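You operate a simulated robot arm through the tools that you are given. There is no shell and no other tool. Be economical: measure what you need, move in short steps, check, and stop when the job is done.

The job below is to be done with a simulated robot arm. You get a single attempt, and the scene is never put back.

Task
Zero the battery tester, then test the blue battery and file it by its reading.
Fine: turn the white knob till the window says READY; contact arm off at the end. Where these are worked on the way, their far stop is far enough and under half their travel is too little: contact arm.

The check looks at the end state, three seconds after you hand in, the way a careful person would. Anything else that was tipped, shoved, dropped, spilled or broken makes it a failure.

Robot
A 7-joint arm with a two-finger parallel gripper, fixed in place. Base frame: the origin is at the foot of the arm, x ahead of it, y to its left, z up; the work surface is at about z = 840. Lengths are in mm, angles in rad, forces in N, time in s.
With the tool pointing down near the work surface it reaches from about 240 to 680 mm from the base axis. Its first joint turns from -1.152 to 1.152 rad. Payload 2.4 kg.
Tool frame: the origin (TCP) lies between the finger pads and is the grasp point; the fingertips stand 30 mm ahead of it; z points along the fingers, y is the line along which they close. The gripper opens to 94 mm. The fingers are 28 mm wide and 10 mm thick; the gripper's body (50 by 96 mm) begins 55 mm behind the TCP.
Orientation is told as [roll, pitch, yaw] about the base's x, y, z axes, in that order, counted from this pose: with the fingers straight down and closing along the base's y, the tool's x points along the base's -x, its y along +y and its z along -z.

Tools
- The arm moves only by the tool nudge_tool. Its argument "commands" is a list of rows, each a list of 3 entries, a list of its own where there are three numbers: the shift along the tool's x, y, z in m, then the turn, a rotation vector about the tool's x, y, z in rad, then the finger opening in m, from 0 to 0.094. In form: [[[tx, ty, tz], [wx, wy, wz], jaw], ...]. A call has 1 to 20 rows; each row shifts and turns the commanded pose from where the row before left it, along the tool's axes as they then stand. Rows are played at 5 a second. More than 50 mm and 0.15 rad between two rows, or a gripper value outside its range, and nothing of the call is played. Where a pose cannot be reached the arm comes as near as it can. A force on the tool above 90 N (or 10 N above the force at the start of the call, whichever is more), or a blocked arm, ends the call early, and 0.2 s more pass. Each finger travels about 153 mm/s and halts on what it meets, pressing with about 40 N; the grip force reading is that of the motor and also rises with nothing between the fingers. The clock runs only during rows and for 0.2 s after the last one: add rows that do not move to give the fingers time. The reply holds the time, the measured pose of the TCP, the force on the tool along the base axes, the opening and the grip force, in the units named above and with some noise, with the torque about the TCP (base axes, N m) and any sound that the robot's microphone picked up.
- Cameras (640 x 400 px; columns grow to the right, rows downward): "scene" is fixed at [26.8, 467.8, 1460.4]; the picture's right is [-0.78, -0.62, 0.00], its down [-0.29, 0.36, -0.89] and it looks along [0.55, -0.69, -0.46] (base axes); focal length 337 px, centre (320, 200). "wrist" rides on the gripper at [76, 14, -103] in the tool frame; the picture's right is [-0.18, 0.98, 0.00], its down [-0.75, -0.14, -0.64] and it looks along [-0.63, -0.12, 0.77] (tool axes); focal length 243 px, centre (320, 200). There is no depth. A picture from a camera that has moved, and an enlarged one, comes with that camera's place and axes in the base frame and with its lens. The place of the scene camera against the robot may be out by one fixed shift of up to 12 mm in any direction.
- grab_frame(camera): a new picture of that camera. It takes no simulated time.
- enlarge(camera, box): a new picture of the part [left, top, right, bottom] of that camera's present view, enlarged. It takes no simulated time.
- job_done(): hands the job in; it is judged then, once.

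Go step by step. Nothing tells you positions but the pictures and the camera data: compare them with the known pose of the tool, close in by small moves and look again before you grip or let go. The budget is 120 turns and 76 pictures, counting those below and the enlarged ones. Unless the task says otherwise, let go and move clear before handing in, and close with one line.

The tools are called after ">>>" as a command line: name --argument value ..., lists and objects as JSON in quotes. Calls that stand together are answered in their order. nudge_tool: Moves the arm, as the interface text tells. Its arguments: {"type":"object","properties":{"commands":{"type":"array","items":{"type":"array"}}},"required":["commands"]} The other tools are called the same way: grab_frame (camera) takes a picture; enlarge (camera, box) takes an enlarged picture of a part of a camera's view; job_done () hands the job in.

At the start:

```text
clock: 0.0
eef_pos: [442.7, -120.4, 1275.1]
tcp_rot: [0.001, 0.0, 0.0]
wrist_force: [0.1, -0.1, -0.3]
wrist_torque: [-0.01, 0.0, 0.0]
opening: 94.1
finger_force: 0.1
```

scene: 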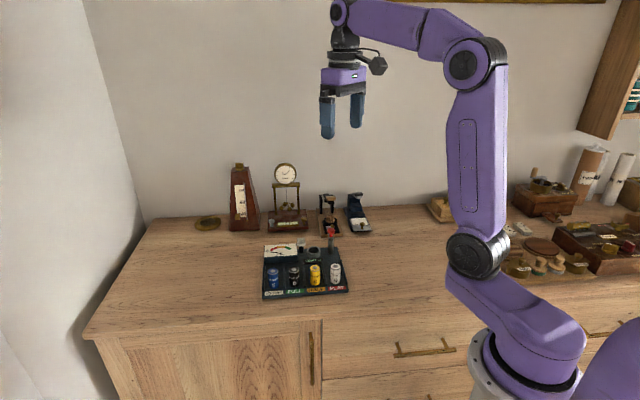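
wrist: 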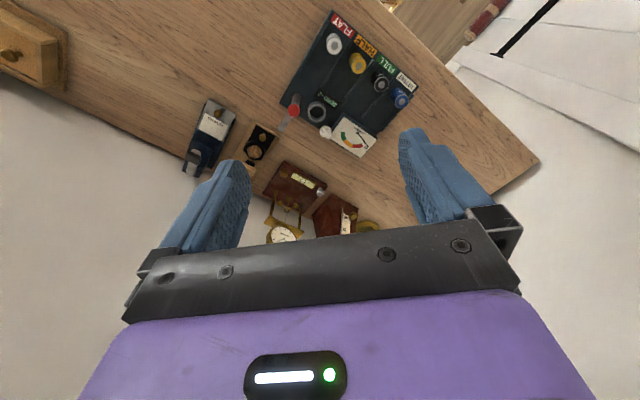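

I see a dark battery tester on the bench with four bins or posts in front (blue, black, yellow, white batteries), a meter and a contact arm with a red tip. I'll enlarge both views to understand it.

>>> enlarge --camera "scene" --box '[250, 215, 360, 305]'

>>> enlarge --camera "wrist" --box '[270, 0, 430, 170]'

```text
4.44 times, centred on (305, 260) of scene
camera zoom: at [26.8, 467.8, 1460.4], right [-0.78, -0.62, 0.0], down [-0.29, 0.36, -0.89], along [0.55, -0.69, -0.46], focal length 1496 px, centre (387, -67)
```

zoom: 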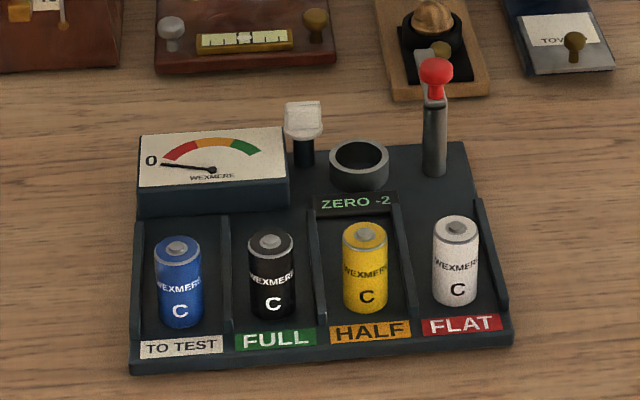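

```text
2.35 times, centred on (350, 85) of wrist
camera zoom: at [366.7, -106.2, 1377.7], right [0.18, 0.98, 0.0], down [0.75, -0.14, 0.64], along [0.63, -0.12, -0.77], focal length 571 px, centre (249, 471)
```

zoom: 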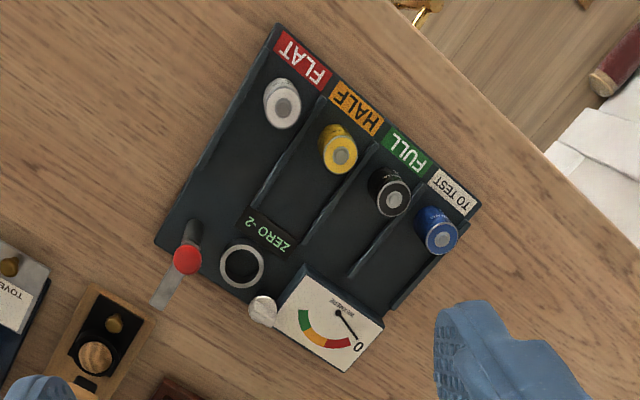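

The batteries stand in a row rotated about 45° to the base, roughly from white (432,-92) to blue (545,17), with the test cup near (544,-147). I'll move closer and line the gripper up with the board to look again.

>>> nudge_tool --commands '[[[-0.0014, -0.018, 0.039], [0, 0, 0], 0.094], [[-0.0014, -0.018, 0.039], [0, 0, 0], 0.094], [[-0.0014, -0.018, 0.039], [0, 0, 0], 0.094], [[-0.0014, -0.018, 0.039], [0, 0, 0], 0.094], [[-0.0014, -0.018, 0.039], [0, 0, 0], 0.094], [[0, 0, 0], [0, 0, -0.13], 0.094], [[0, 0, 0], [0, 0, -0.13], 0.094], [[0, 0, 0], [0, 0, -0.13], 0.094], [[0, 0, 0], [0, 0, -0.13], 0.094], [[0, 0, 0], [0, 0, -0.13], 0.094], [[0, 0, 0], [0, 0, -0.13], 0.094], [[0, 0, 0], [0, 0, 0], 0.094]]'

>>> grab_frame --camera "wrist"

```text
clock: 2.6
eef_pos: [449.6, -210.2, 1079.3]
tcp_rot: [-0.001, 0.0, 0.782]
wrist_force: [0.3, 0.5, 0.0]
wrist_torque: [0.02, -0.03, -0.03]
opening: 94.0
finger_force: 0.0
```

```text
71 pictures are left
camera wrist: at [385.5, -254.5, 1182.2], right [-0.56, 0.83, 0.0], down [0.63, 0.43, 0.64], along [0.53, 0.36, -0.77], focal length 243 px, centre (320, 200)
```

wrist: 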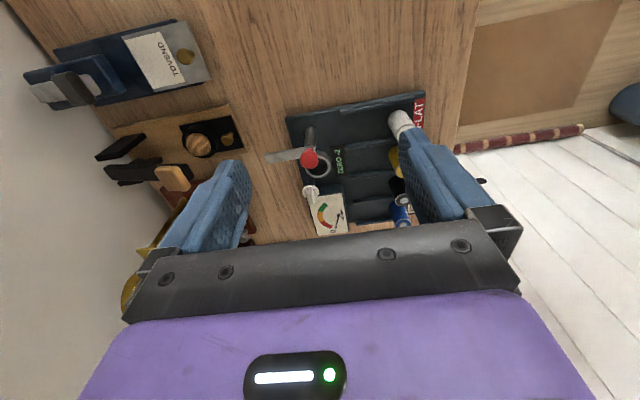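

The view shows the lever with its red knob leaning back, the cup, the white knob and the meter. I'll enlarge it.

>>> enlarge --camera "wrist" --box '[250, 80, 430, 240]'

>>> enlarge --camera "scene" --box '[290, 225, 350, 265]'

```text
2.50 times, centred on (340, 160) of wrist
camera zoom: at [385.5, -254.5, 1182.2], right [-0.56, 0.83, 0.0], down [0.63, 0.43, 0.64], along [0.53, 0.36, -0.77], focal length 606 px, centre (270, 300)
```

zoom: 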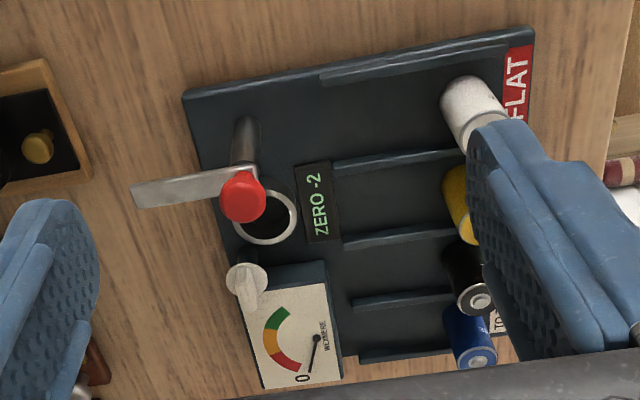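

```text
10.00 times, centred on (320, 245) of scene
camera zoom: at [26.8, 467.8, 1460.4], right [-0.78, -0.62, 0.0], down [-0.29, 0.36, -0.89], along [0.55, -0.69, -0.46], focal length 3366 px, centre (320, -250)
```

zoom: 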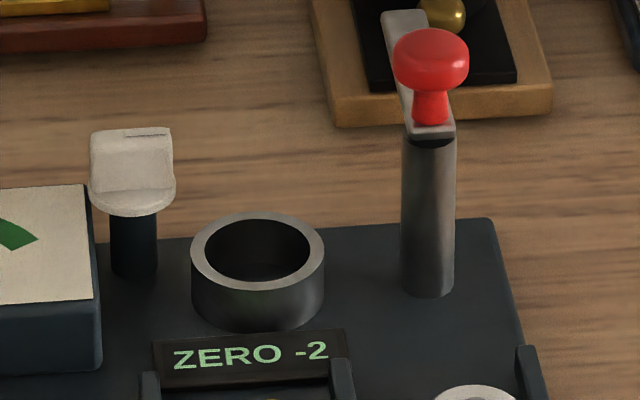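

The contact arm is a flat strip on the lever post at about (513,-185). It points backward at z≈905 and swings over the cup at about (551,-147). The white knob is near (589,-136) with a wing on top that the fingers can grip along the current closing axis. I'll move above the knob.

>>> nudge_tool --commands '[[[-0.0376, -0.0116, 0.0], [0, 0, 0], 0.05], [[-0.0376, -0.0116, 0.01], [0, 0, 0], 0.05], [[-0.0376, -0.0116, 0.03], [0, 0, 0], 0.05], [[-0.0376, -0.0116, 0.03], [0, 0, 0], 0.05], [[0, 0, 0.03], [0, 0, 0], 0.05], [[0, 0, 0], [0, 0, 0], 0.05]]'

>>> grab_frame --camera "wrist"

>>> enlarge --camera "scene" --box '[260, 190, 360, 270]'

```text
clock: 4.0
eef_pos: [589.7, -139.7, 980.8]
tcp_rot: [0.0, 0.0, 0.781]
wrist_force: [-0.3, 0.0, 0.0]
wrist_torque: [-0.03, -0.02, 0.01]
opening: 49.8
finger_force: 0.1
```

```text
68 pictures are left
camera wrist: at [524.3, -183.7, 1082.4], right [-0.56, 0.83, 0.0], down [0.63, 0.43, 0.64], along [0.53, 0.36, -0.77], focal length 243 px, centre (320, 200)
```

wrist: 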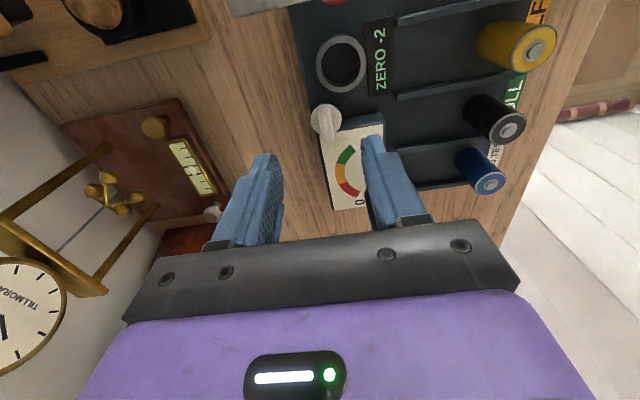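

```text
5.00 times, centred on (310, 230) of scene
camera zoom: at [26.8, 467.8, 1460.4], right [-0.78, -0.62, 0.0], down [-0.29, 0.36, -0.89], along [0.55, -0.69, -0.46], focal length 1683 px, centre (370, 50)
```

zoom: 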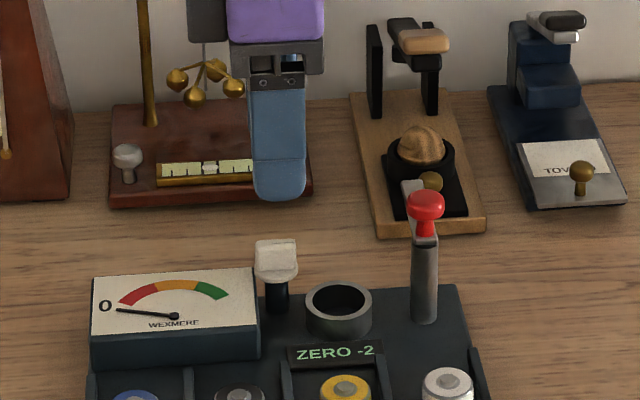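

Knob confirmed near (589,-134). I'll enlarge to see the wing's orientation.

>>> enlarge --camera "wrist" --box '[270, 70, 430, 220]'

```text
2.67 times, centred on (350, 145) of wrist
camera zoom: at [524.3, -183.7, 1082.4], right [-0.56, 0.83, 0.0], down [0.63, 0.43, 0.64], along [0.53, 0.36, -0.77], focal length 647 px, centre (240, 347)
```

zoom: 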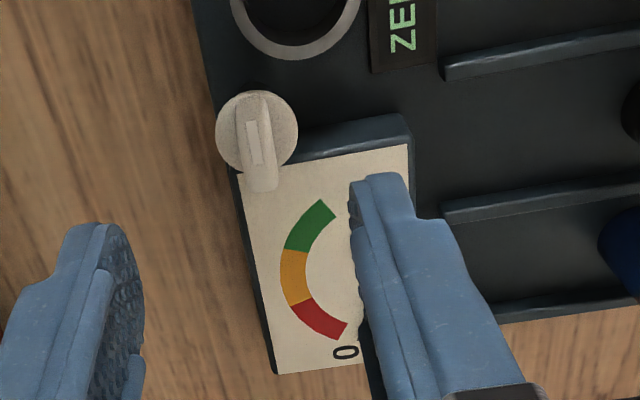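

The wing runs along the row, so the fingers will close on its flat sides. The axis is near (588,-135.7), the wing top is around z≈895, and the meter top is around 876. I'll go down to TCP z≈914 and look.

>>> nudge_tool --commands '[[[-0.0016, 0.004, 0.02], [0, 0, 0], 0.034], [[0, 0, 0.02], [0, 0, 0], 0.034], [[0, 0, 0.016], [0, 0, 0], 0.034], [[0, 0, 0.011], [0, 0, 0], 0.034], [[0, 0, 0], [0, 0, 0], 0.034]]'

>>> grab_frame --camera "wrist"

>>> enlarge --camera "scene" --box '[260, 210, 340, 270]'

```text
clock: 5.2
eef_pos: [588.1, -134.4, 911.9]
tcp_rot: [0.0, 0.001, 0.78]
wrist_force: [0.2, 0.2, 0.0]
wrist_torque: [0.0, 0.0, 0.0]
opening: 34.0
finger_force: 0.0
```

```text
65 pictures are left
camera wrist: at [523.8, -177.4, 1015.1], right [-0.56, 0.83, 0.0], down [0.63, 0.43, 0.64], along [0.53, 0.36, -0.77], focal length 243 px, centre (320, 200)
```

wrist: 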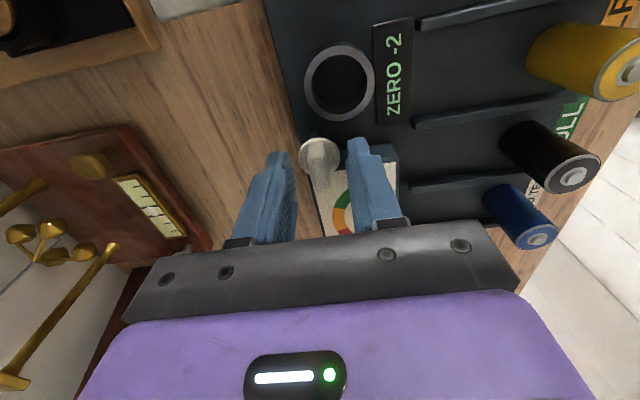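

```text
6.67 times, centred on (300, 240) of scene
camera zoom: at [26.8, 467.8, 1460.4], right [-0.78, -0.62, 0.0], down [-0.29, 0.36, -0.89], along [0.55, -0.69, -0.46], focal length 2244 px, centre (453, -67)
```

zoom: 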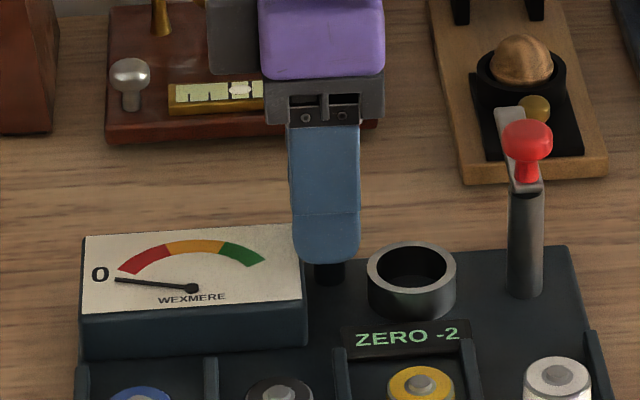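

The fingers straddle the knob wing. I'll close on it.

>>> nudge_tool --commands '[[[0, 0, 0], [0, 0, 0], 0.015], [[0, 0, 0], [0, 0, 0], 0.006], [[0, 0, 0], [0, 0, 0], 0.006]]'

>>> enlarge --camera "wrist" --box '[260, 60, 430, 230]'

```text
clock: 6.0
eef_pos: [588.1, -132.4, 912.9]
tcp_rot: [-0.001, 0.0, 0.781]
wrist_force: [1.4, -1.6, 1.1]
wrist_torque: [0.01, -0.01, 0.04]
opening: 9.7
finger_force: 39.7
```

```text
2.35 times, centred on (345, 145) of wrist
camera zoom: at [523.8, -177.6, 1015.2], right [-0.56, 0.83, 0.0], down [0.63, 0.43, 0.64], along [0.53, 0.36, -0.77], focal length 571 px, centre (261, 329)
```

zoom: 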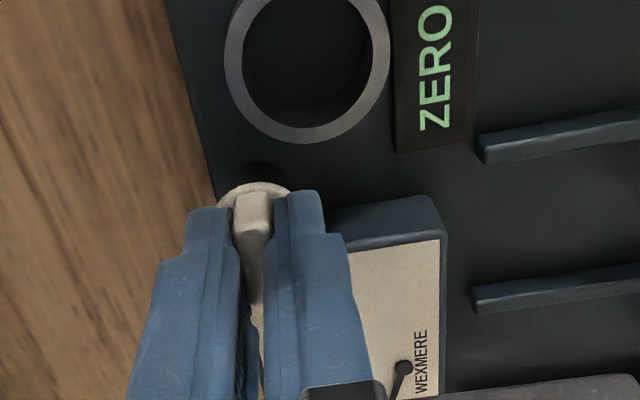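

The wing is gripped at 9.7 mm. I'll twist clockwise a little and read the window.

>>> nudge_tool --commands '[[[0, 0, 0], [0, 0, 0.1], 0.006], [[0, 0, 0], [0, 0, 0.1], 0.006], [[0, 0, 0], [0, 0, 0.1], 0.006], [[0, 0, 0], [0, 0, 0], 0.006]]'

>>> enlarge --camera "scene" --box '[260, 210, 340, 270]'

```text
clock: 7.0
eef_pos: [589.3, -134.1, 912.2]
tcp_rot: [0.0, 0.002, 0.477]
wrist_force: [1.2, -3.7, 0.7]
wrist_torque: [0.04, -0.34, -0.01]
opening: 9.4
finger_force: 40.5
```

```text
6.67 times, centred on (300, 240) of scene
camera zoom: at [26.9, 467.7, 1460.4], right [-0.78, -0.62, 0.0], down [-0.29, 0.36, -0.89], along [0.55, -0.69, -0.46], focal length 2244 px, centre (453, -67)
```

zoom: 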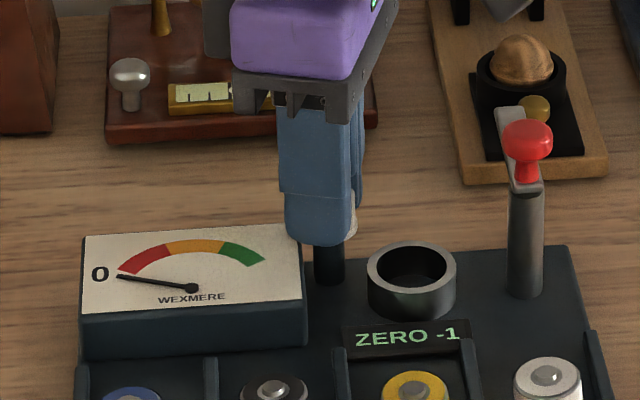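

The window went to ZERO -1, so the direction is right. I'll continue in smaller steps.

>>> nudge_tool --commands '[[[0, 0, 0], [0, 0, 0.1], 0.006], [[0, 0, 0], [0, 0, 0.1], 0.006], [[0, 0, 0], [0, 0, 0], 0.006]]'

>>> enlarge --camera "scene" --box '[260, 210, 340, 270]'

```text
clock: 7.8
eef_pos: [590.0, -131.9, 912.4]
tcp_rot: [-0.001, 0.001, 0.28]
wrist_force: [1.3, -2.3, -1.4]
wrist_torque: [-0.02, -0.39, 0.0]
opening: 9.7
finger_force: 40.4
```

```text
6.67 times, centred on (300, 240) of scene
camera zoom: at [26.9, 467.7, 1460.4], right [-0.78, -0.62, 0.0], down [-0.29, 0.36, -0.89], along [0.55, -0.69, -0.46], focal length 2244 px, centre (453, -67)
```

zoom: 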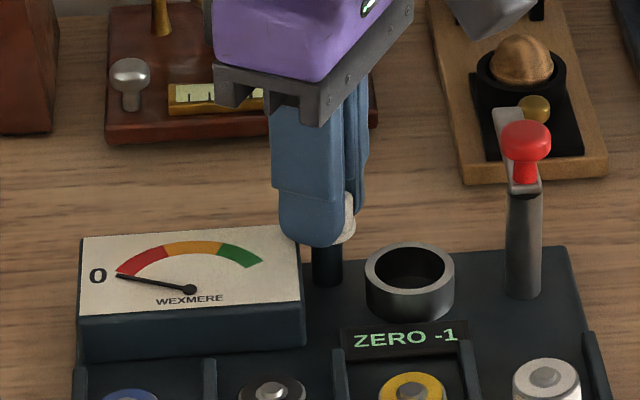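

Still at -1, and the tester looks to have shifted by at most about 1 mm. I'll continue gently.

>>> nudge_tool --commands '[[[0, 0, 0], [0, 0, 0.07], 0.006], [[0, 0, 0], [0, 0, 0.07], 0.006], [[0, 0, 0], [0, 0, 0], 0.006]]'

>>> enlarge --camera "scene" --box '[260, 210, 340, 270]'

```text
clock: 8.6
eef_pos: [589.1, -133.0, 913.7]
tcp_rot: [-0.001, 0.0, 0.14]
wrist_force: [3.8, -1.2, 0.4]
wrist_torque: [-0.15, 0.39, 0.0]
opening: 9.3
finger_force: 39.8
```

```text
6.67 times, centred on (300, 240) of scene
camera zoom: at [26.9, 467.8, 1460.4], right [-0.78, -0.62, 0.0], down [-0.29, 0.36, -0.89], along [0.55, -0.69, -0.46], focal length 2244 px, centre (453, -67)
```

zoom: 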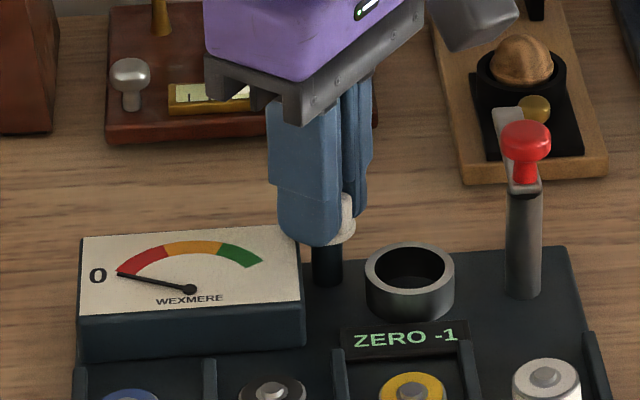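

Still -1 with no further shift, so I'll keep turning.

>>> nudge_tool --commands '[[[0, 0, 0], [0, 0, 0.07], 0.006], [[0, 0, 0], [0, 0, 0.07], 0.006], [[0, 0, 0], [0, 0, 0], 0.006]]'

>>> enlarge --camera "scene" --box '[260, 210, 340, 270]'

```text
clock: 9.4
eef_pos: [588.8, -133.9, 914.1]
tcp_rot: [0.0, -0.002, -0.001]
wrist_force: [5.7, -3.9, 0.2]
wrist_torque: [-0.09, 0.13, 0.03]
opening: 9.6
finger_force: 40.2
```

```text
6.67 times, centred on (300, 240) of scene
camera zoom: at [26.9, 467.8, 1460.4], right [-0.78, -0.62, 0.0], down [-0.29, 0.36, -0.89], along [0.55, -0.69, -0.46], focal length 2244 px, centre (453, -67)
```

zoom: 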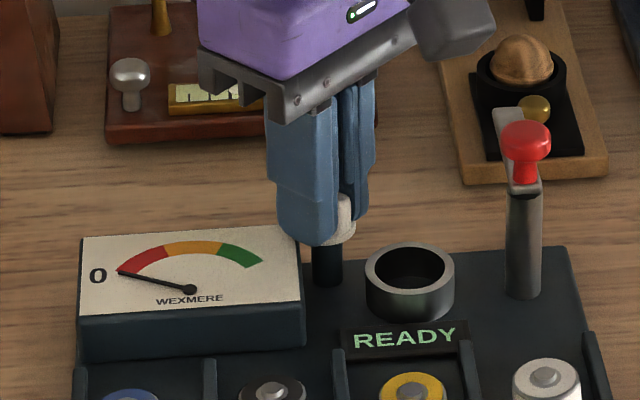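

The window says READY. I'll open the fingers, rise and check that it holds.

>>> nudge_tool --commands '[[[0, 0, 0], [0, 0, 0], 0.03], [[0, 0, 0], [0, 0, 0], 0.034], [[0, 0, -0.03], [0, 0, 0], 0.034], [[0, 0, -0.04], [0, 0, 0], 0.034], [[0, 0, -0.04], [0, 0, 0], 0.034], [[0, 0, 0], [0, 0, 0], 0.034]]'

>>> enlarge --camera "scene" --box '[255, 210, 355, 305]'

>>> grab_frame --camera "wrist"

```text
clock: 10.8
eef_pos: [587.3, -130.2, 1021.8]
tcp_rot: [0.0, 0.0, 0.0]
wrist_force: [-0.6, 0.3, 0.4]
wrist_torque: [0.04, 0.0, 0.01]
opening: 34.0
finger_force: 0.1
```

```text
4.21 times, centred on (305, 258) of scene
camera zoom: at [26.8, 467.8, 1460.4], right [-0.78, -0.62, 0.0], down [-0.29, 0.36, -0.89], along [0.55, -0.69, -0.46], focal length 1417 px, centre (383, -42)
```

zoom: 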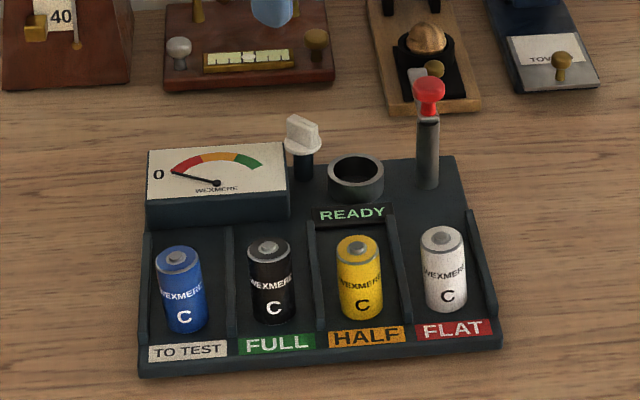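

```text
57 pictures are left
camera wrist: at [511.0, -117.3, 1124.2], right [0.18, 0.98, 0.0], down [0.75, -0.14, 0.64], along [0.63, -0.12, -0.77], focal length 243 px, centre (320, 200)
```

wrist: 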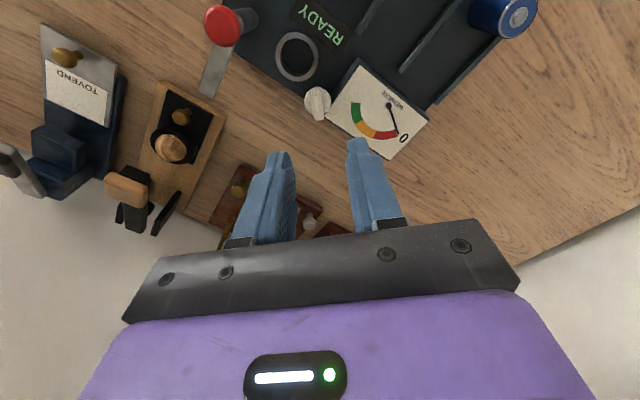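

READY holds with the fingers off it. Next I'll realign the gripper and go above the blue battery, near (547,20).

>>> nudge_tool --commands '[[[0, 0, 0], [0, 0, -0.13], 0.05], [[0, 0, 0], [0, 0, -0.13], 0.05], [[0, 0, 0], [0, 0, -0.13], 0.05], [[0, 0, 0], [0, 0, -0.13], 0.05], [[0, 0, 0], [0, 0, -0.13], 0.05], [[0, 0, 0], [0, 0, -0.13], 0.05], [[-0.0193, 0.0337, 0.005], [0, 0, 0], 0.05], [[-0.0193, 0.0337, 0.005], [0, 0, 0], 0.05], [[-0.0193, 0.0337, 0.005], [0, 0, 0], 0.05], [[-0.0193, 0.0337, 0.007], [0, 0, 0], 0.05], [[0, 0, 0], [0, 0, 0], 0.05]]'

>>> grab_frame --camera "wrist"

```text
clock: 13.2
eef_pos: [547.7, 21.3, 1001.5]
tcp_rot: [0.001, 0.001, 0.78]
wrist_force: [0.4, -1.0, 0.0]
wrist_torque: [-0.01, 0.02, 0.04]
opening: 49.9
finger_force: 0.0
```

```text
56 pictures are left
camera wrist: at [484.4, -23.7, 1104.2], right [-0.56, 0.83, 0.0], down [0.63, 0.43, 0.64], along [0.53, 0.36, -0.77], focal length 243 px, centre (320, 200)
```

wrist: 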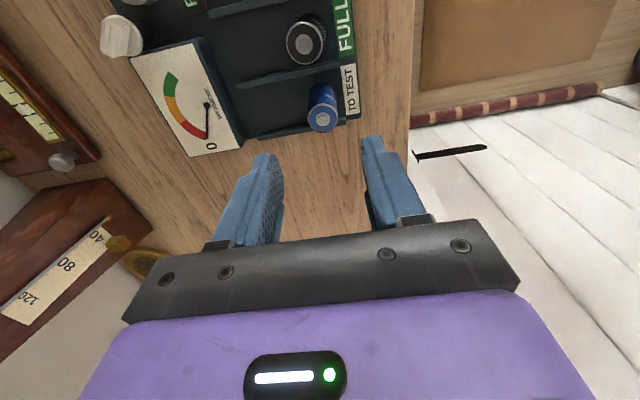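

Blue's top is near (549,22.7). I'll lower to just above it and check the alignment.

>>> nudge_tool --commands '[[[-0.0019, 0, 0.02], [0, 0, 0], 0.05], [[0, 0, 0.025], [0, 0, 0], 0.05], [[0, 0, 0.02], [0, 0, 0], 0.05], [[0, 0, 0], [0, 0, 0], 0.05]]'

>>> grab_frame --camera "wrist"

>>> enlarge --camera "scene" --box '[240, 220, 360, 310]'

```text
clock: 14.2
eef_pos: [549.4, 19.5, 935.5]
tcp_rot: [0.001, 0.0, 0.781]
wrist_force: [-0.4, -0.5, 0.0]
wrist_torque: [-0.03, 0.01, 0.0]
opening: 49.9
finger_force: 0.1
```

```text
55 pictures are left
camera wrist: at [485.2, -25.7, 1038.6], right [-0.56, 0.83, 0.0], down [0.64, 0.43, 0.64], along [0.53, 0.36, -0.77], focal length 243 px, centre (320, 200)
```

wrist: 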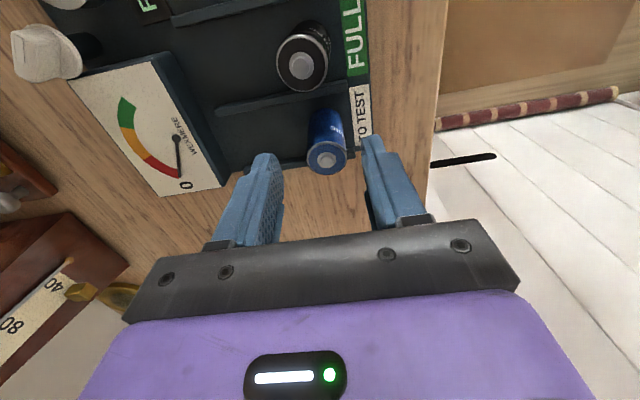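

```text
4.44 times, centred on (300, 265) of scene
camera zoom: at [26.8, 467.8, 1460.4], right [-0.78, -0.62, 0.0], down [-0.29, 0.36, -0.89], along [0.55, -0.69, -0.46], focal length 1496 px, centre (409, -89)
```

zoom: 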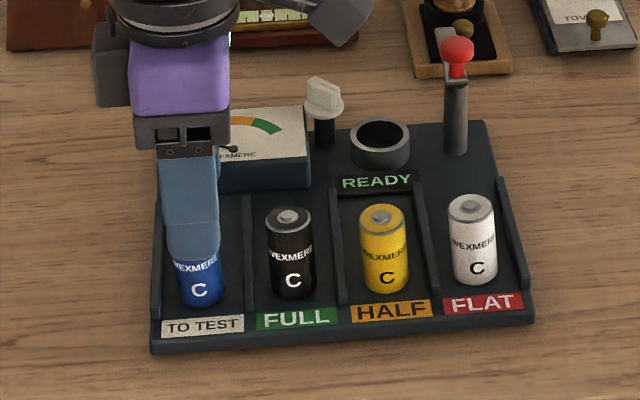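

Alignment is good with a small correction, and the meter block is well clear. I'll lower to TCP z≈900 and grip.

>>> nudge_tool --commands '[[[-0.002, 0.002, 0.01], [0, 0, 0], 0.05], [[0, 0, 0.015], [0, 0, 0], 0.05], [[0, 0, 0.01], [0, 0, 0], 0.05], [[0, 0, 0], [0, 0, 0], 0.04], [[0, 0, 0], [0, 0, 0], 0.03], [[0, 0, 0], [0, 0, 0], 0.022], [[0, 0, 0], [0, 0, 0], 0.018], [[0, 0, 0], [0, 0, 0], 0.018]]'

>>> enlarge --camera "wrist" --box '[220, 60, 420, 240]'

>>> enlarge --camera "scene" --box '[240, 220, 360, 310]'

```text
clock: 16.0
eef_pos: [549.6, 20.6, 900.3]
tcp_rot: [0.0, 0.001, 0.781]
wrist_force: [0.4, 0.0, 0.1]
wrist_torque: [0.02, 0.0, 0.01]
opening: 24.6
finger_force: 39.9
```

```text
2.22 times, centred on (320, 150) of wrist
camera zoom: at [484.7, -22.5, 1003.0], right [-0.56, 0.83, 0.0], down [0.64, 0.43, 0.64], along [0.53, 0.36, -0.77], focal length 539 px, centre (320, 311)
```

zoom: 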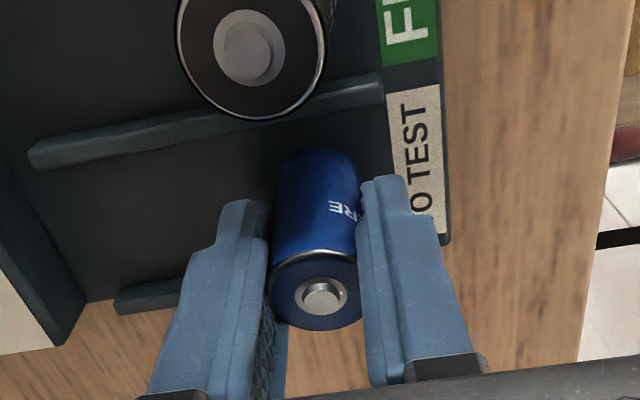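

```text
4.44 times, centred on (300, 265) of scene
camera zoom: at [26.8, 467.8, 1460.4], right [-0.78, -0.62, 0.0], down [-0.29, 0.36, -0.89], along [0.55, -0.69, -0.46], focal length 1496 px, centre (409, -89)
```

zoom: 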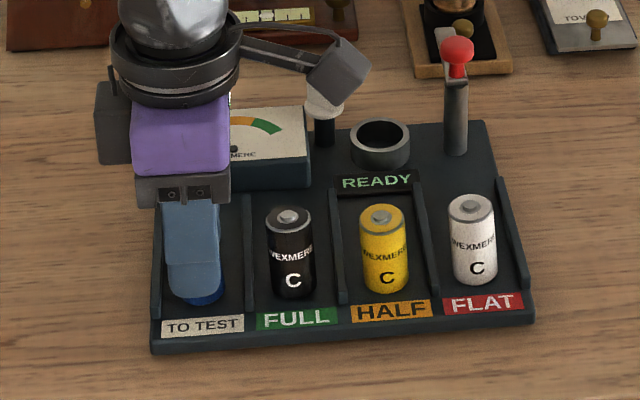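

Blue is gripped at 24.6 mm. I'll lift it and carry it above the cup, staying high.

>>> nudge_tool --commands '[[[0, 0, -0.03], [0, 0, 0], 0.018], [[0, 0, -0.03], [0, 0, 0], 0.018], [[0, 0, -0.03], [0, 0, 0], 0.018], [[0.02, -0.02, 0], [0, 0, 0], 0.018], [[0.02, -0.02, 0], [0, 0, 0], 0.018], [[0.02, -0.02, 0], [0, 0, 0], 0.018], [[0.02, -0.02, 0], [0, 0, 0], 0.018], [[0.02, -0.02, 0], [0, 0, 0], 0.018], [[0.02, -0.02, 0], [0, 0, 0], 0.018], [[0, 0, 0], [0, 0, 0], 0.018], [[0, 0, 0], [0, 0, 0], 0.018]]'

>>> enlarge --camera "wrist" --box '[200, 20, 460, 240]'

>>> enlarge --camera "scene" --box '[260, 200, 350, 270]'

```text
clock: 18.4
eef_pos: [547.8, -148.9, 991.6]
tcp_rot: [0.0, 0.0, 0.781]
wrist_force: [0.1, -0.2, -1.4]
wrist_torque: [-0.02, -0.01, 0.01]
opening: 24.6
finger_force: 40.0
```

```text
1.82 times, centred on (330, 130) of wrist
camera zoom: at [484.3, -192.4, 1093.6], right [-0.56, 0.83, 0.0], down [0.64, 0.43, 0.64], along [0.53, 0.36, -0.77], focal length 441 px, centre (302, 327)
```

zoom: 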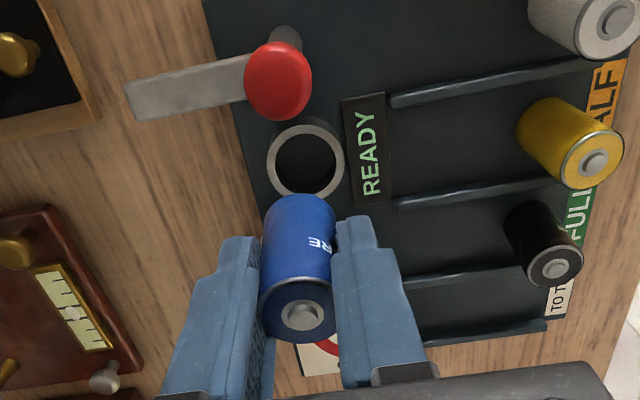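

```text
5.71 times, centred on (305, 235) of scene
camera zoom: at [26.8, 467.8, 1460.4], right [-0.78, -0.62, 0.0], down [-0.29, 0.36, -0.89], along [0.55, -0.69, -0.46], focal length 1924 px, centre (406, 0)
```

zoom: 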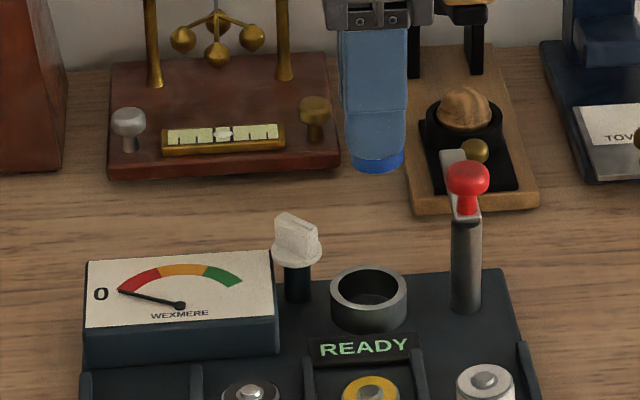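

Comparing the pictures, the battery needs about -4 mm along tool x and +1.9 mm along tool y. I'll correct this, lower to just above the rim and look again.

>>> nudge_tool --commands '[[[-0.004, 0.0019, 0.0], [0, 0, 0], 0.018], [[0, 0, 0.03], [0, 0, 0], 0.018], [[0, 0, 0.03], [0, 0, 0], 0.018], [[0, 0, 0], [0, 0, 0], 0.018], [[0, 0, 0], [0, 0, 0], 0.018]]'

>>> enlarge --camera "wrist" --box '[200, 20, 460, 240]'

>>> enlarge --camera "scene" --box '[285, 220, 345, 265]'

```text
clock: 19.6
eef_pos: [549.4, -143.7, 930.1]
tcp_rot: [-0.001, 0.0, 0.78]
wrist_force: [-0.2, 0.6, -0.6]
wrist_torque: [-0.01, 0.04, 0.03]
opening: 24.8
finger_force: 40.0
```

```text
1.82 times, centred on (330, 130) of wrist
camera zoom: at [485.7, -188.3, 1033.3], right [-0.56, 0.83, 0.0], down [0.64, 0.43, 0.64], along [0.53, 0.36, -0.77], focal length 441 px, centre (302, 327)
```

zoom: 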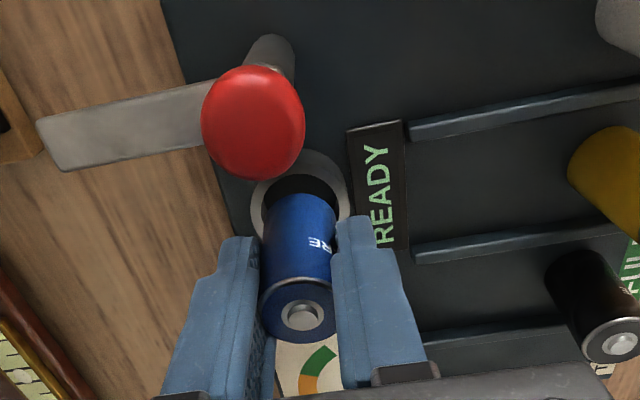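

```text
8.89 times, centred on (315, 242) of scene
camera zoom: at [26.8, 467.8, 1460.4], right [-0.78, -0.62, 0.0], down [-0.29, 0.36, -0.89], along [0.55, -0.69, -0.46], focal length 2992 px, centre (364, -178)
```

zoom: 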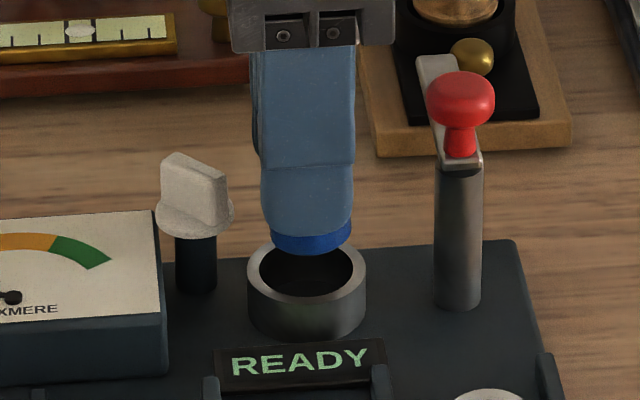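

Now it needs about -1.9 mm in tool x and -0.7 mm in tool y. I'll correct and go partly in.

>>> nudge_tool --commands '[[[-0.0019, -0.0007, 0.0], [0, 0, 0], 0.018], [[0, 0, 0.005], [0, 0, 0], 0.018], [[0, 0, 0.005], [0, 0, 0], 0.018], [[0, 0, 0.003], [0, 0, 0], 0.018], [[0, 0, 0], [0, 0, 0], 0.018]]'

>>> enlarge --camera "wrist" --box '[240, 80, 400, 220]'

>>> enlarge --camera "scene" --box '[285, 220, 345, 265]'

```text
clock: 20.8
eef_pos: [551.4, -142.8, 918.6]
tcp_rot: [0.001, 0.0, 0.78]
wrist_force: [0.8, 0.7, -0.8]
wrist_torque: [0.02, -0.01, 0.03]
opening: 24.5
finger_force: 40.1
```

```text
2.86 times, centred on (320, 150) of wrist
camera zoom: at [487.5, -187.3, 1020.3], right [-0.56, 0.83, 0.0], down [0.63, 0.43, 0.64], along [0.53, 0.36, -0.77], focal length 693 px, centre (320, 343)
```

zoom: 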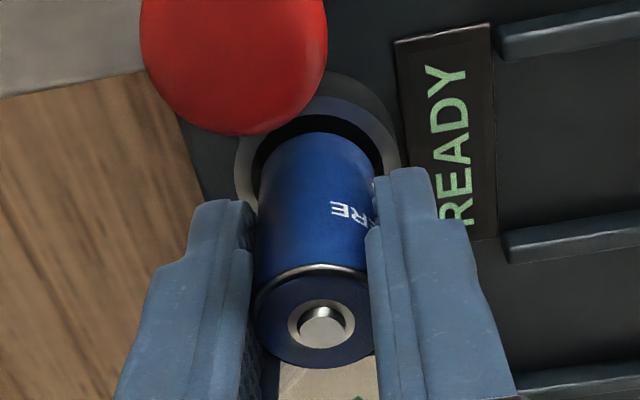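

```text
8.89 times, centred on (315, 242) of scene
camera zoom: at [26.8, 467.8, 1460.4], right [-0.78, -0.62, 0.0], down [-0.29, 0.36, -0.89], along [0.55, -0.69, -0.46], focal length 2992 px, centre (364, -178)
```

zoom: 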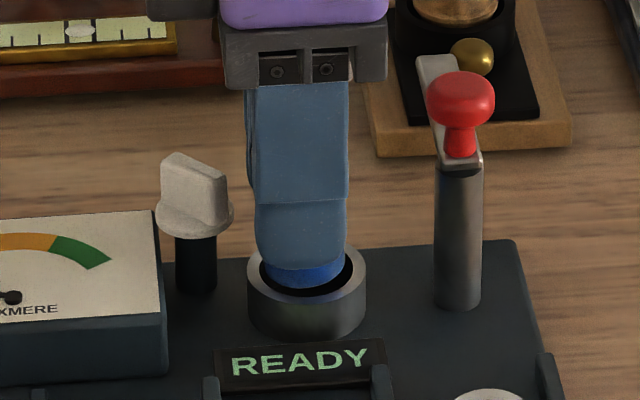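

It looks centred over the cup's hole. I'll lower slowly and watch the force.

>>> nudge_tool --commands '[[[0, 0, 0.003], [0, 0, 0], 0.018], [[0, 0, 0.003], [0, 0, 0], 0.018], [[0, 0, 0.002], [0, 0, 0], 0.018], [[0, 0, 0], [0, 0, 0], 0.018]]'

>>> enlarge --camera "scene" --box '[285, 220, 345, 265]'

```text
clock: 21.8
eef_pos: [551.0, -141.9, 910.0]
tcp_rot: [-0.001, 0.001, 0.779]
wrist_force: [-0.1, -1.0, -0.2]
wrist_torque: [0.01, -0.03, 0.01]
opening: 24.6
finger_force: 40.2
```

```text
8.89 times, centred on (315, 242) of scene
camera zoom: at [26.8, 467.8, 1460.4], right [-0.78, -0.62, 0.0], down [-0.29, 0.36, -0.89], along [0.55, -0.69, -0.46], focal length 2992 px, centre (364, -178)
```

zoom: 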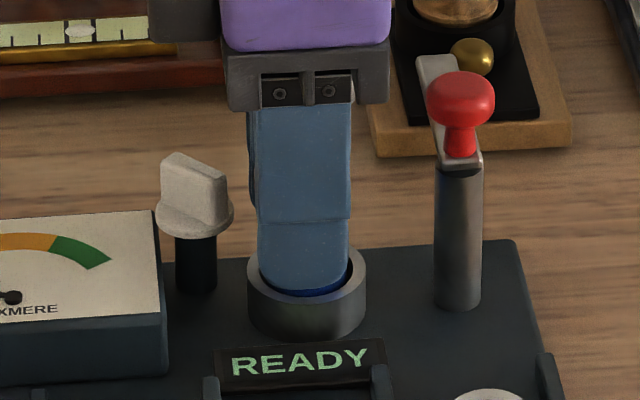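

The battery is entering freely. I'll continue down gently until it touches the floor.

>>> nudge_tool --commands '[[[0, 0, 0.002], [0, 0, 0], 0.018], [[0, 0, 0.002], [0, 0, 0], 0.018], [[0, 0, 0.002], [0, 0, 0], 0.018], [[0, 0, 0.001], [0, 0, 0], 0.018], [[0, 0, 0], [0, 0, 0], 0.018]]'

>>> enlarge --camera "scene" --box '[285, 220, 345, 265]'

```text
clock: 23.0
eef_pos: [550.2, -143.5, 903.0]
tcp_rot: [0.001, 0.0, 0.782]
wrist_force: [-0.8, -1.0, -1.0]
wrist_torque: [-0.01, 0.01, 0.03]
opening: 24.5
finger_force: 39.7
```

```text
8.89 times, centred on (315, 242) of scene
camera zoom: at [26.8, 467.8, 1460.4], right [-0.78, -0.62, 0.0], down [-0.29, 0.36, -0.89], along [0.55, -0.69, -0.46], focal length 2992 px, centre (364, -178)
```

zoom: 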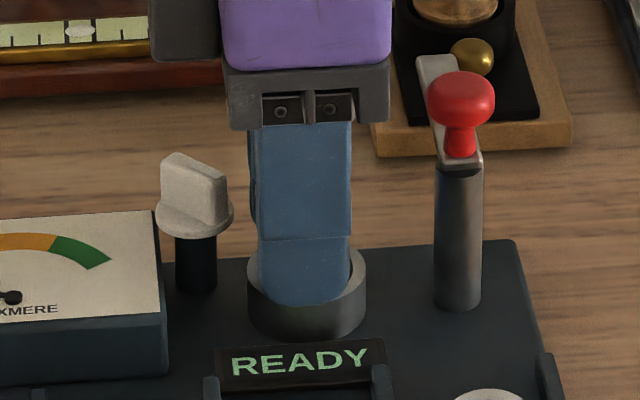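

No contact yet. I'll take a few 1 mm steps.

>>> nudge_tool --commands '[[[0, 0, 0.001], [0, 0, 0], 0.018], [[0, 0, 0.001], [0, 0, 0], 0.018], [[0, 0, 0], [0, 0, 0], 0.018]]'

```text
clock: 23.8
eef_pos: [551.8, -144.4, 902.1]
tcp_rot: [-0.001, 0.0, 0.779]
wrist_force: [-6.3, -0.1, 24.6]
wrist_torque: [0.22, 0.59, 0.08]
opening: 24.6
finger_force: 40.4
```

The battery is on the cup floor. I'll ease up a touch, open and rise.

>>> nudge_tool --commands '[[[0, 0, -0.0007], [0, 0, 0], 0.018], [[0, 0, 0], [0, 0, 0], 0.03], [[0, 0, 0], [0, 0, 0], 0.045], [[0, 0, 0], [0, 0, 0], 0.05], [[0, 0, -0.03], [0, 0, 0], 0.05], [[0, 0, -0.04], [0, 0, 0], 0.05], [[0, 0, -0.04], [0, 0, 0], 0.05], [[0, 0, 0], [0, 0, 0], 0.05]]'

>>> grab_frame --camera "wrist"

>>> enlarge --camera "scene" --box '[260, 215, 350, 275]'

```text
clock: 25.6
eef_pos: [551.5, -143.0, 1012.3]
tcp_rot: [0.0, 0.0, 0.78]
wrist_force: [-0.6, -0.7, -0.8]
wrist_torque: [-0.01, 0.02, 0.0]
opening: 50.0
finger_force: 0.0
```

```text
43 pictures are left
camera wrist: at [486.8, -187.5, 1114.7], right [-0.56, 0.83, 0.0], down [0.64, 0.43, 0.64], along [0.53, 0.36, -0.77], focal length 243 px, centre (320, 200)
```

wrist: 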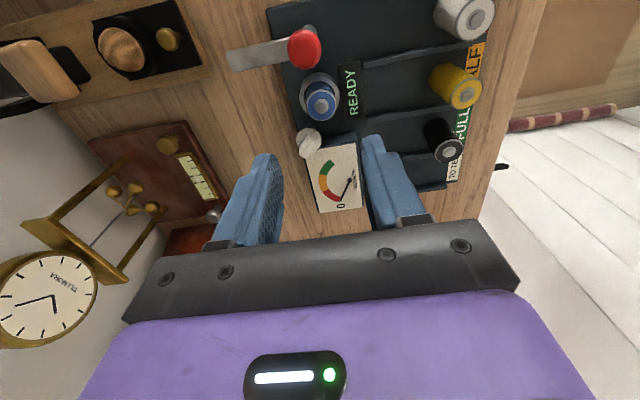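

```text
6.67 times, centred on (305, 245) of scene
camera zoom: at [26.8, 467.8, 1460.4], right [-0.78, -0.62, 0.0], down [-0.29, 0.36, -0.89], along [0.55, -0.69, -0.46], focal length 2244 px, centre (420, -100)
```

zoom: 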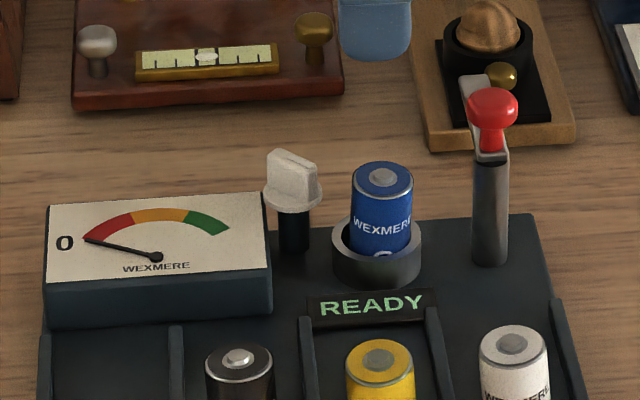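

Blue stands in the cup and the window still says READY. The red knob sits on the lever's pivot near (513,-183), so I'll grip it and twist the arm. First I'll go above it with the yaw turned to about -0.78, which leaves room for a 90° twist.

>>> nudge_tool --commands '[[[0.0275, -0.0007, 0.004], [0, 0, 0], 0.05], [[0.028, -0.0006, 0.004], [0, 0, 0], 0.05], [[0, 0, 0], [0, 0, 0.13], 0.05], [[0, 0, 0], [0, 0, 0.13], 0.05], [[0, 0, 0], [0, 0, 0.13], 0.05], [[0, 0, 0], [0, 0, 0.13], 0.05], [[0, 0, 0], [0, 0, 0.13], 0.05], [[0, 0, 0], [0, 0, 0.13], 0.05], [[0, 0, 0], [0, 0, 0.13], 0.05], [[0, 0, 0], [0, 0, 0.13], 0.05], [[0, 0, 0], [0, 0, 0.13], 0.05], [[0, 0, 0], [0, 0, 0.13], 0.05], [[0, 0, 0], [0, 0, 0.13], 0.05], [[0, 0, 0], [0, 0, 0.13], 0.05], [[0, 0, 0], [0, 0, 0], 0.05]]'

>>> grab_frame --camera "wrist"

>>> enlarge --camera "scene" --box '[270, 190, 360, 260]'

```text
clock: 28.8
eef_pos: [513.3, -184.6, 1003.8]
tcp_rot: [0.0, 0.0, -0.783]
wrist_force: [0.3, -0.1, 1.2]
wrist_torque: [-0.04, 0.01, -0.02]
opening: 50.1
finger_force: 0.0
```

```text
41 pictures are left
camera wrist: at [469.0, -120.8, 1106.2], right [0.82, 0.57, 0.0], down [0.44, -0.63, 0.64], along [0.36, -0.53, -0.77], focal length 243 px, centre (320, 200)
```

wrist: 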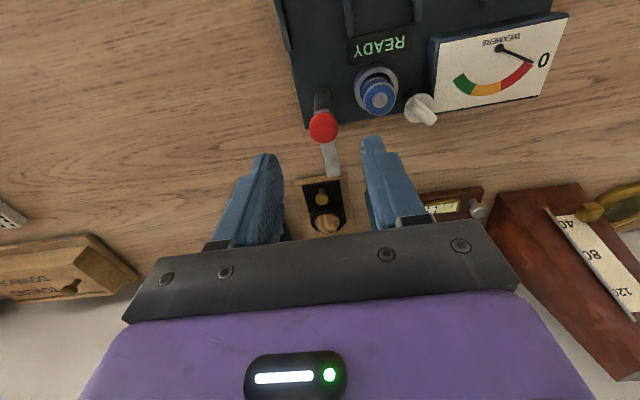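

```text
5.71 times, centred on (315, 225) of scene
camera zoom: at [26.8, 467.8, 1460.4], right [-0.78, -0.62, 0.0], down [-0.29, 0.36, -0.89], along [0.55, -0.69, -0.46], focal length 1924 px, centre (349, 57)
```

zoom: 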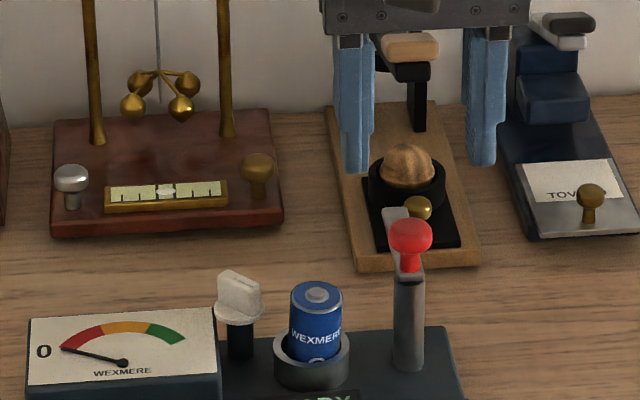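

The knob is nearly centred between the fingers. I'll apply a small correction and lower to TCP z≈958, then look.

>>> nudge_tool --commands '[[[0.002, 0.0025, 0.015], [0, 0, 0], 0.05], [[0, 0, 0.015], [0, 0, 0], 0.045], [[0, 0, 0.015], [0, 0, 0], 0.04], [[0, 0, 0], [0, 0, 0], 0.04]]'

>>> enlarge --camera "wrist" --box '[210, 60, 430, 240]'

>>> enlarge --camera "scene" --box '[290, 200, 360, 260]'

```text
clock: 29.8
eef_pos: [512.6, -180.4, 960.1]
tcp_rot: [0.0, 0.0, -0.779]
wrist_force: [0.2, -0.4, 0.0]
wrist_torque: [0.03, 0.02, -0.02]
opening: 40.0
finger_force: 0.1
```

```text
2.22 times, centred on (320, 150) of wrist
camera zoom: at [469.2, -117.4, 1061.4], right [0.82, 0.57, 0.0], down [0.44, -0.63, 0.64], along [0.37, -0.53, -0.77], focal length 539 px, centre (320, 311)
```

zoom: 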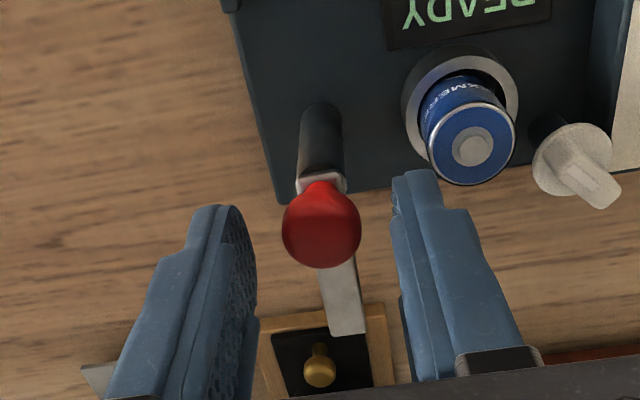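

```text
6.67 times, centred on (325, 230) of scene
camera zoom: at [26.8, 467.8, 1460.4], right [-0.78, -0.62, 0.0], down [-0.29, 0.36, -0.89], along [0.55, -0.69, -0.46], focal length 2244 px, centre (287, 0)
```

zoom: 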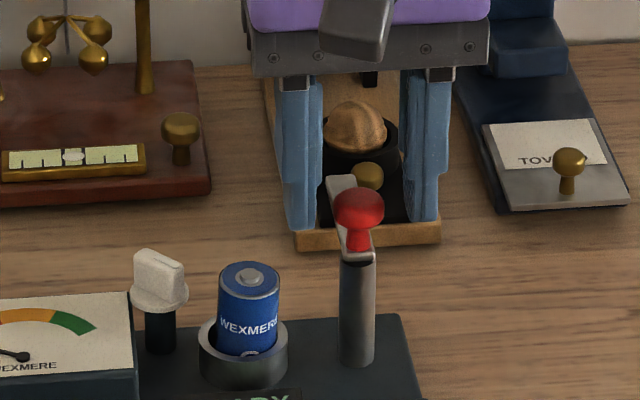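

It is centred. I'll lower 4 mm so the pads cover the knob's head, then close.

>>> nudge_tool --commands '[[[0, 0, 0.004], [0, 0, 0], 0.04], [[0, 0, 0], [0, 0, 0], 0.028], [[0, 0, 0], [0, 0, 0], 0.018], [[0, 0, 0], [0, 0, 0], 0.014], [[0, 0, 0], [0, 0, 0], 0.014]]'

>>> enlarge --camera "wrist" --box '[210, 60, 430, 240]'

```text
clock: 31.0
eef_pos: [513.1, -180.3, 955.6]
tcp_rot: [0.0, 0.0, -0.779]
wrist_force: [-0.4, 1.0, 2.0]
wrist_torque: [0.05, 0.01, -0.01]
opening: 20.8
finger_force: 39.6
```

```text
2.22 times, centred on (320, 150) of wrist
camera zoom: at [468.9, -117.2, 1057.5], right [0.82, 0.57, 0.0], down [0.44, -0.63, 0.64], along [0.37, -0.53, -0.77], focal length 539 px, centre (320, 311)
```

zoom: 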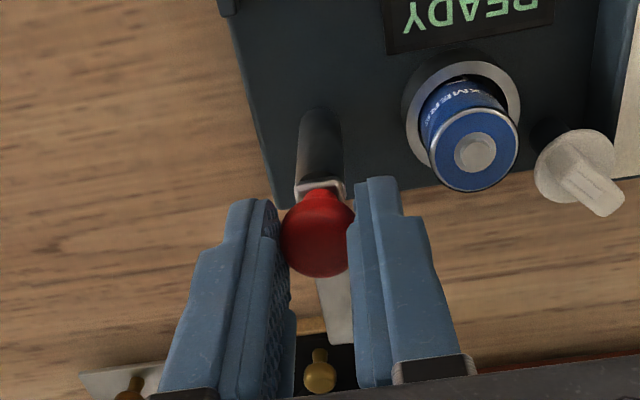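

The knob is held at 20.8 mm. I'll twist a little toward the battery and check that the arm follows.

>>> nudge_tool --commands '[[[0, 0, 0], [0, 0, -0.1], 0.014], [[0, 0, 0], [0, 0, -0.1], 0.014], [[0, 0, 0], [0, 0, -0.1], 0.014], [[0, 0, 0], [0, 0, 0], 0.014]]'

>>> enlarge --camera "wrist" --box '[210, 60, 430, 240]'

>>> enlarge --camera "scene" --box '[280, 200, 360, 260]'

```text
clock: 32.0
eef_pos: [512.7, -181.0, 955.4]
tcp_rot: [-0.001, 0.0, -0.479]
wrist_force: [-1.8, 1.3, 4.9]
wrist_torque: [0.12, 0.18, 0.01]
opening: 20.8
finger_force: 40.0
```

```text
2.22 times, centred on (320, 150) of wrist
camera zoom: at [451.9, -133.4, 1057.5], right [0.62, 0.79, 0.0], down [0.6, -0.47, 0.64], along [0.51, -0.4, -0.77], focal length 539 px, centre (320, 311)
```

zoom: 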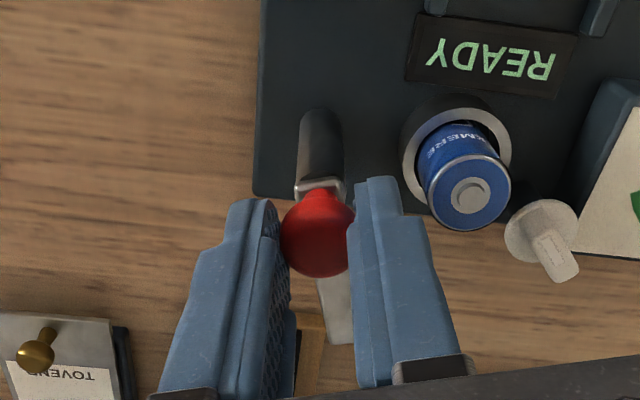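

```text
6.67 times, centred on (320, 230) of scene
camera zoom: at [26.6, 467.9, 1460.4], right [-0.78, -0.62, 0.0], down [-0.29, 0.36, -0.89], along [0.55, -0.69, -0.46], focal length 2244 px, centre (320, 0)
```

zoom: 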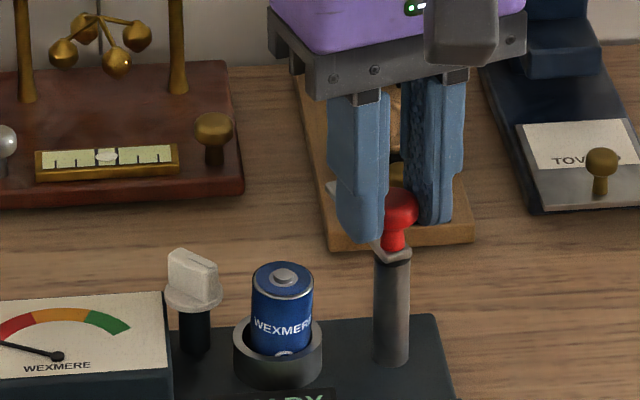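

The arm follows the twist. I'll continue most of the way and check the strip's height against the battery.

>>> nudge_tool --commands '[[[0, 0, 0], [0, 0, -0.1], 0.014], [[0, 0, 0], [0, 0, -0.1], 0.014], [[0, 0, 0], [0, 0, -0.1], 0.014], [[0, 0, 0], [0, 0, -0.1], 0.014], [[0, 0, 0], [0, 0, -0.1], 0.014], [[0, 0, 0], [0, 0, -0.1], 0.014], [[0, 0, 0], [0, 0, -0.1], 0.014], [[0, 0, 0], [0, 0, 0], 0.014]]'

>>> enlarge --camera "scene" --box '[260, 200, 350, 265]'

```text
clock: 33.8
eef_pos: [513.9, -180.6, 955.2]
tcp_rot: [-0.001, -0.001, 0.222]
wrist_force: [-7.0, -4.8, 10.8]
wrist_torque: [-0.19, 0.39, -0.01]
opening: 20.8
finger_force: 39.8
```

```text
6.15 times, centred on (305, 232) of scene
camera zoom: at [26.4, 467.7, 1460.4], right [-0.78, -0.62, 0.0], down [-0.29, 0.36, -0.89], along [0.55, -0.69, -0.46], focal length 2072 px, centre (412, 0)
```

zoom: 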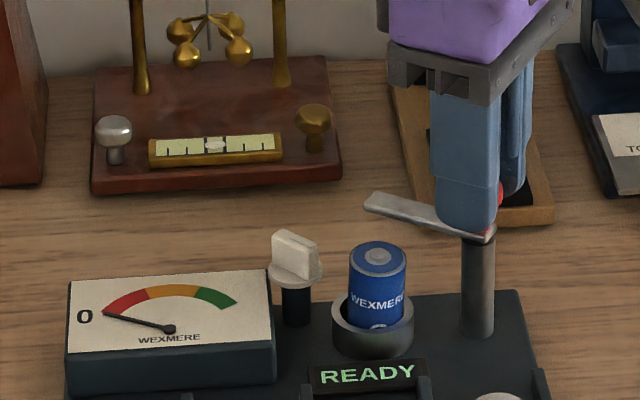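

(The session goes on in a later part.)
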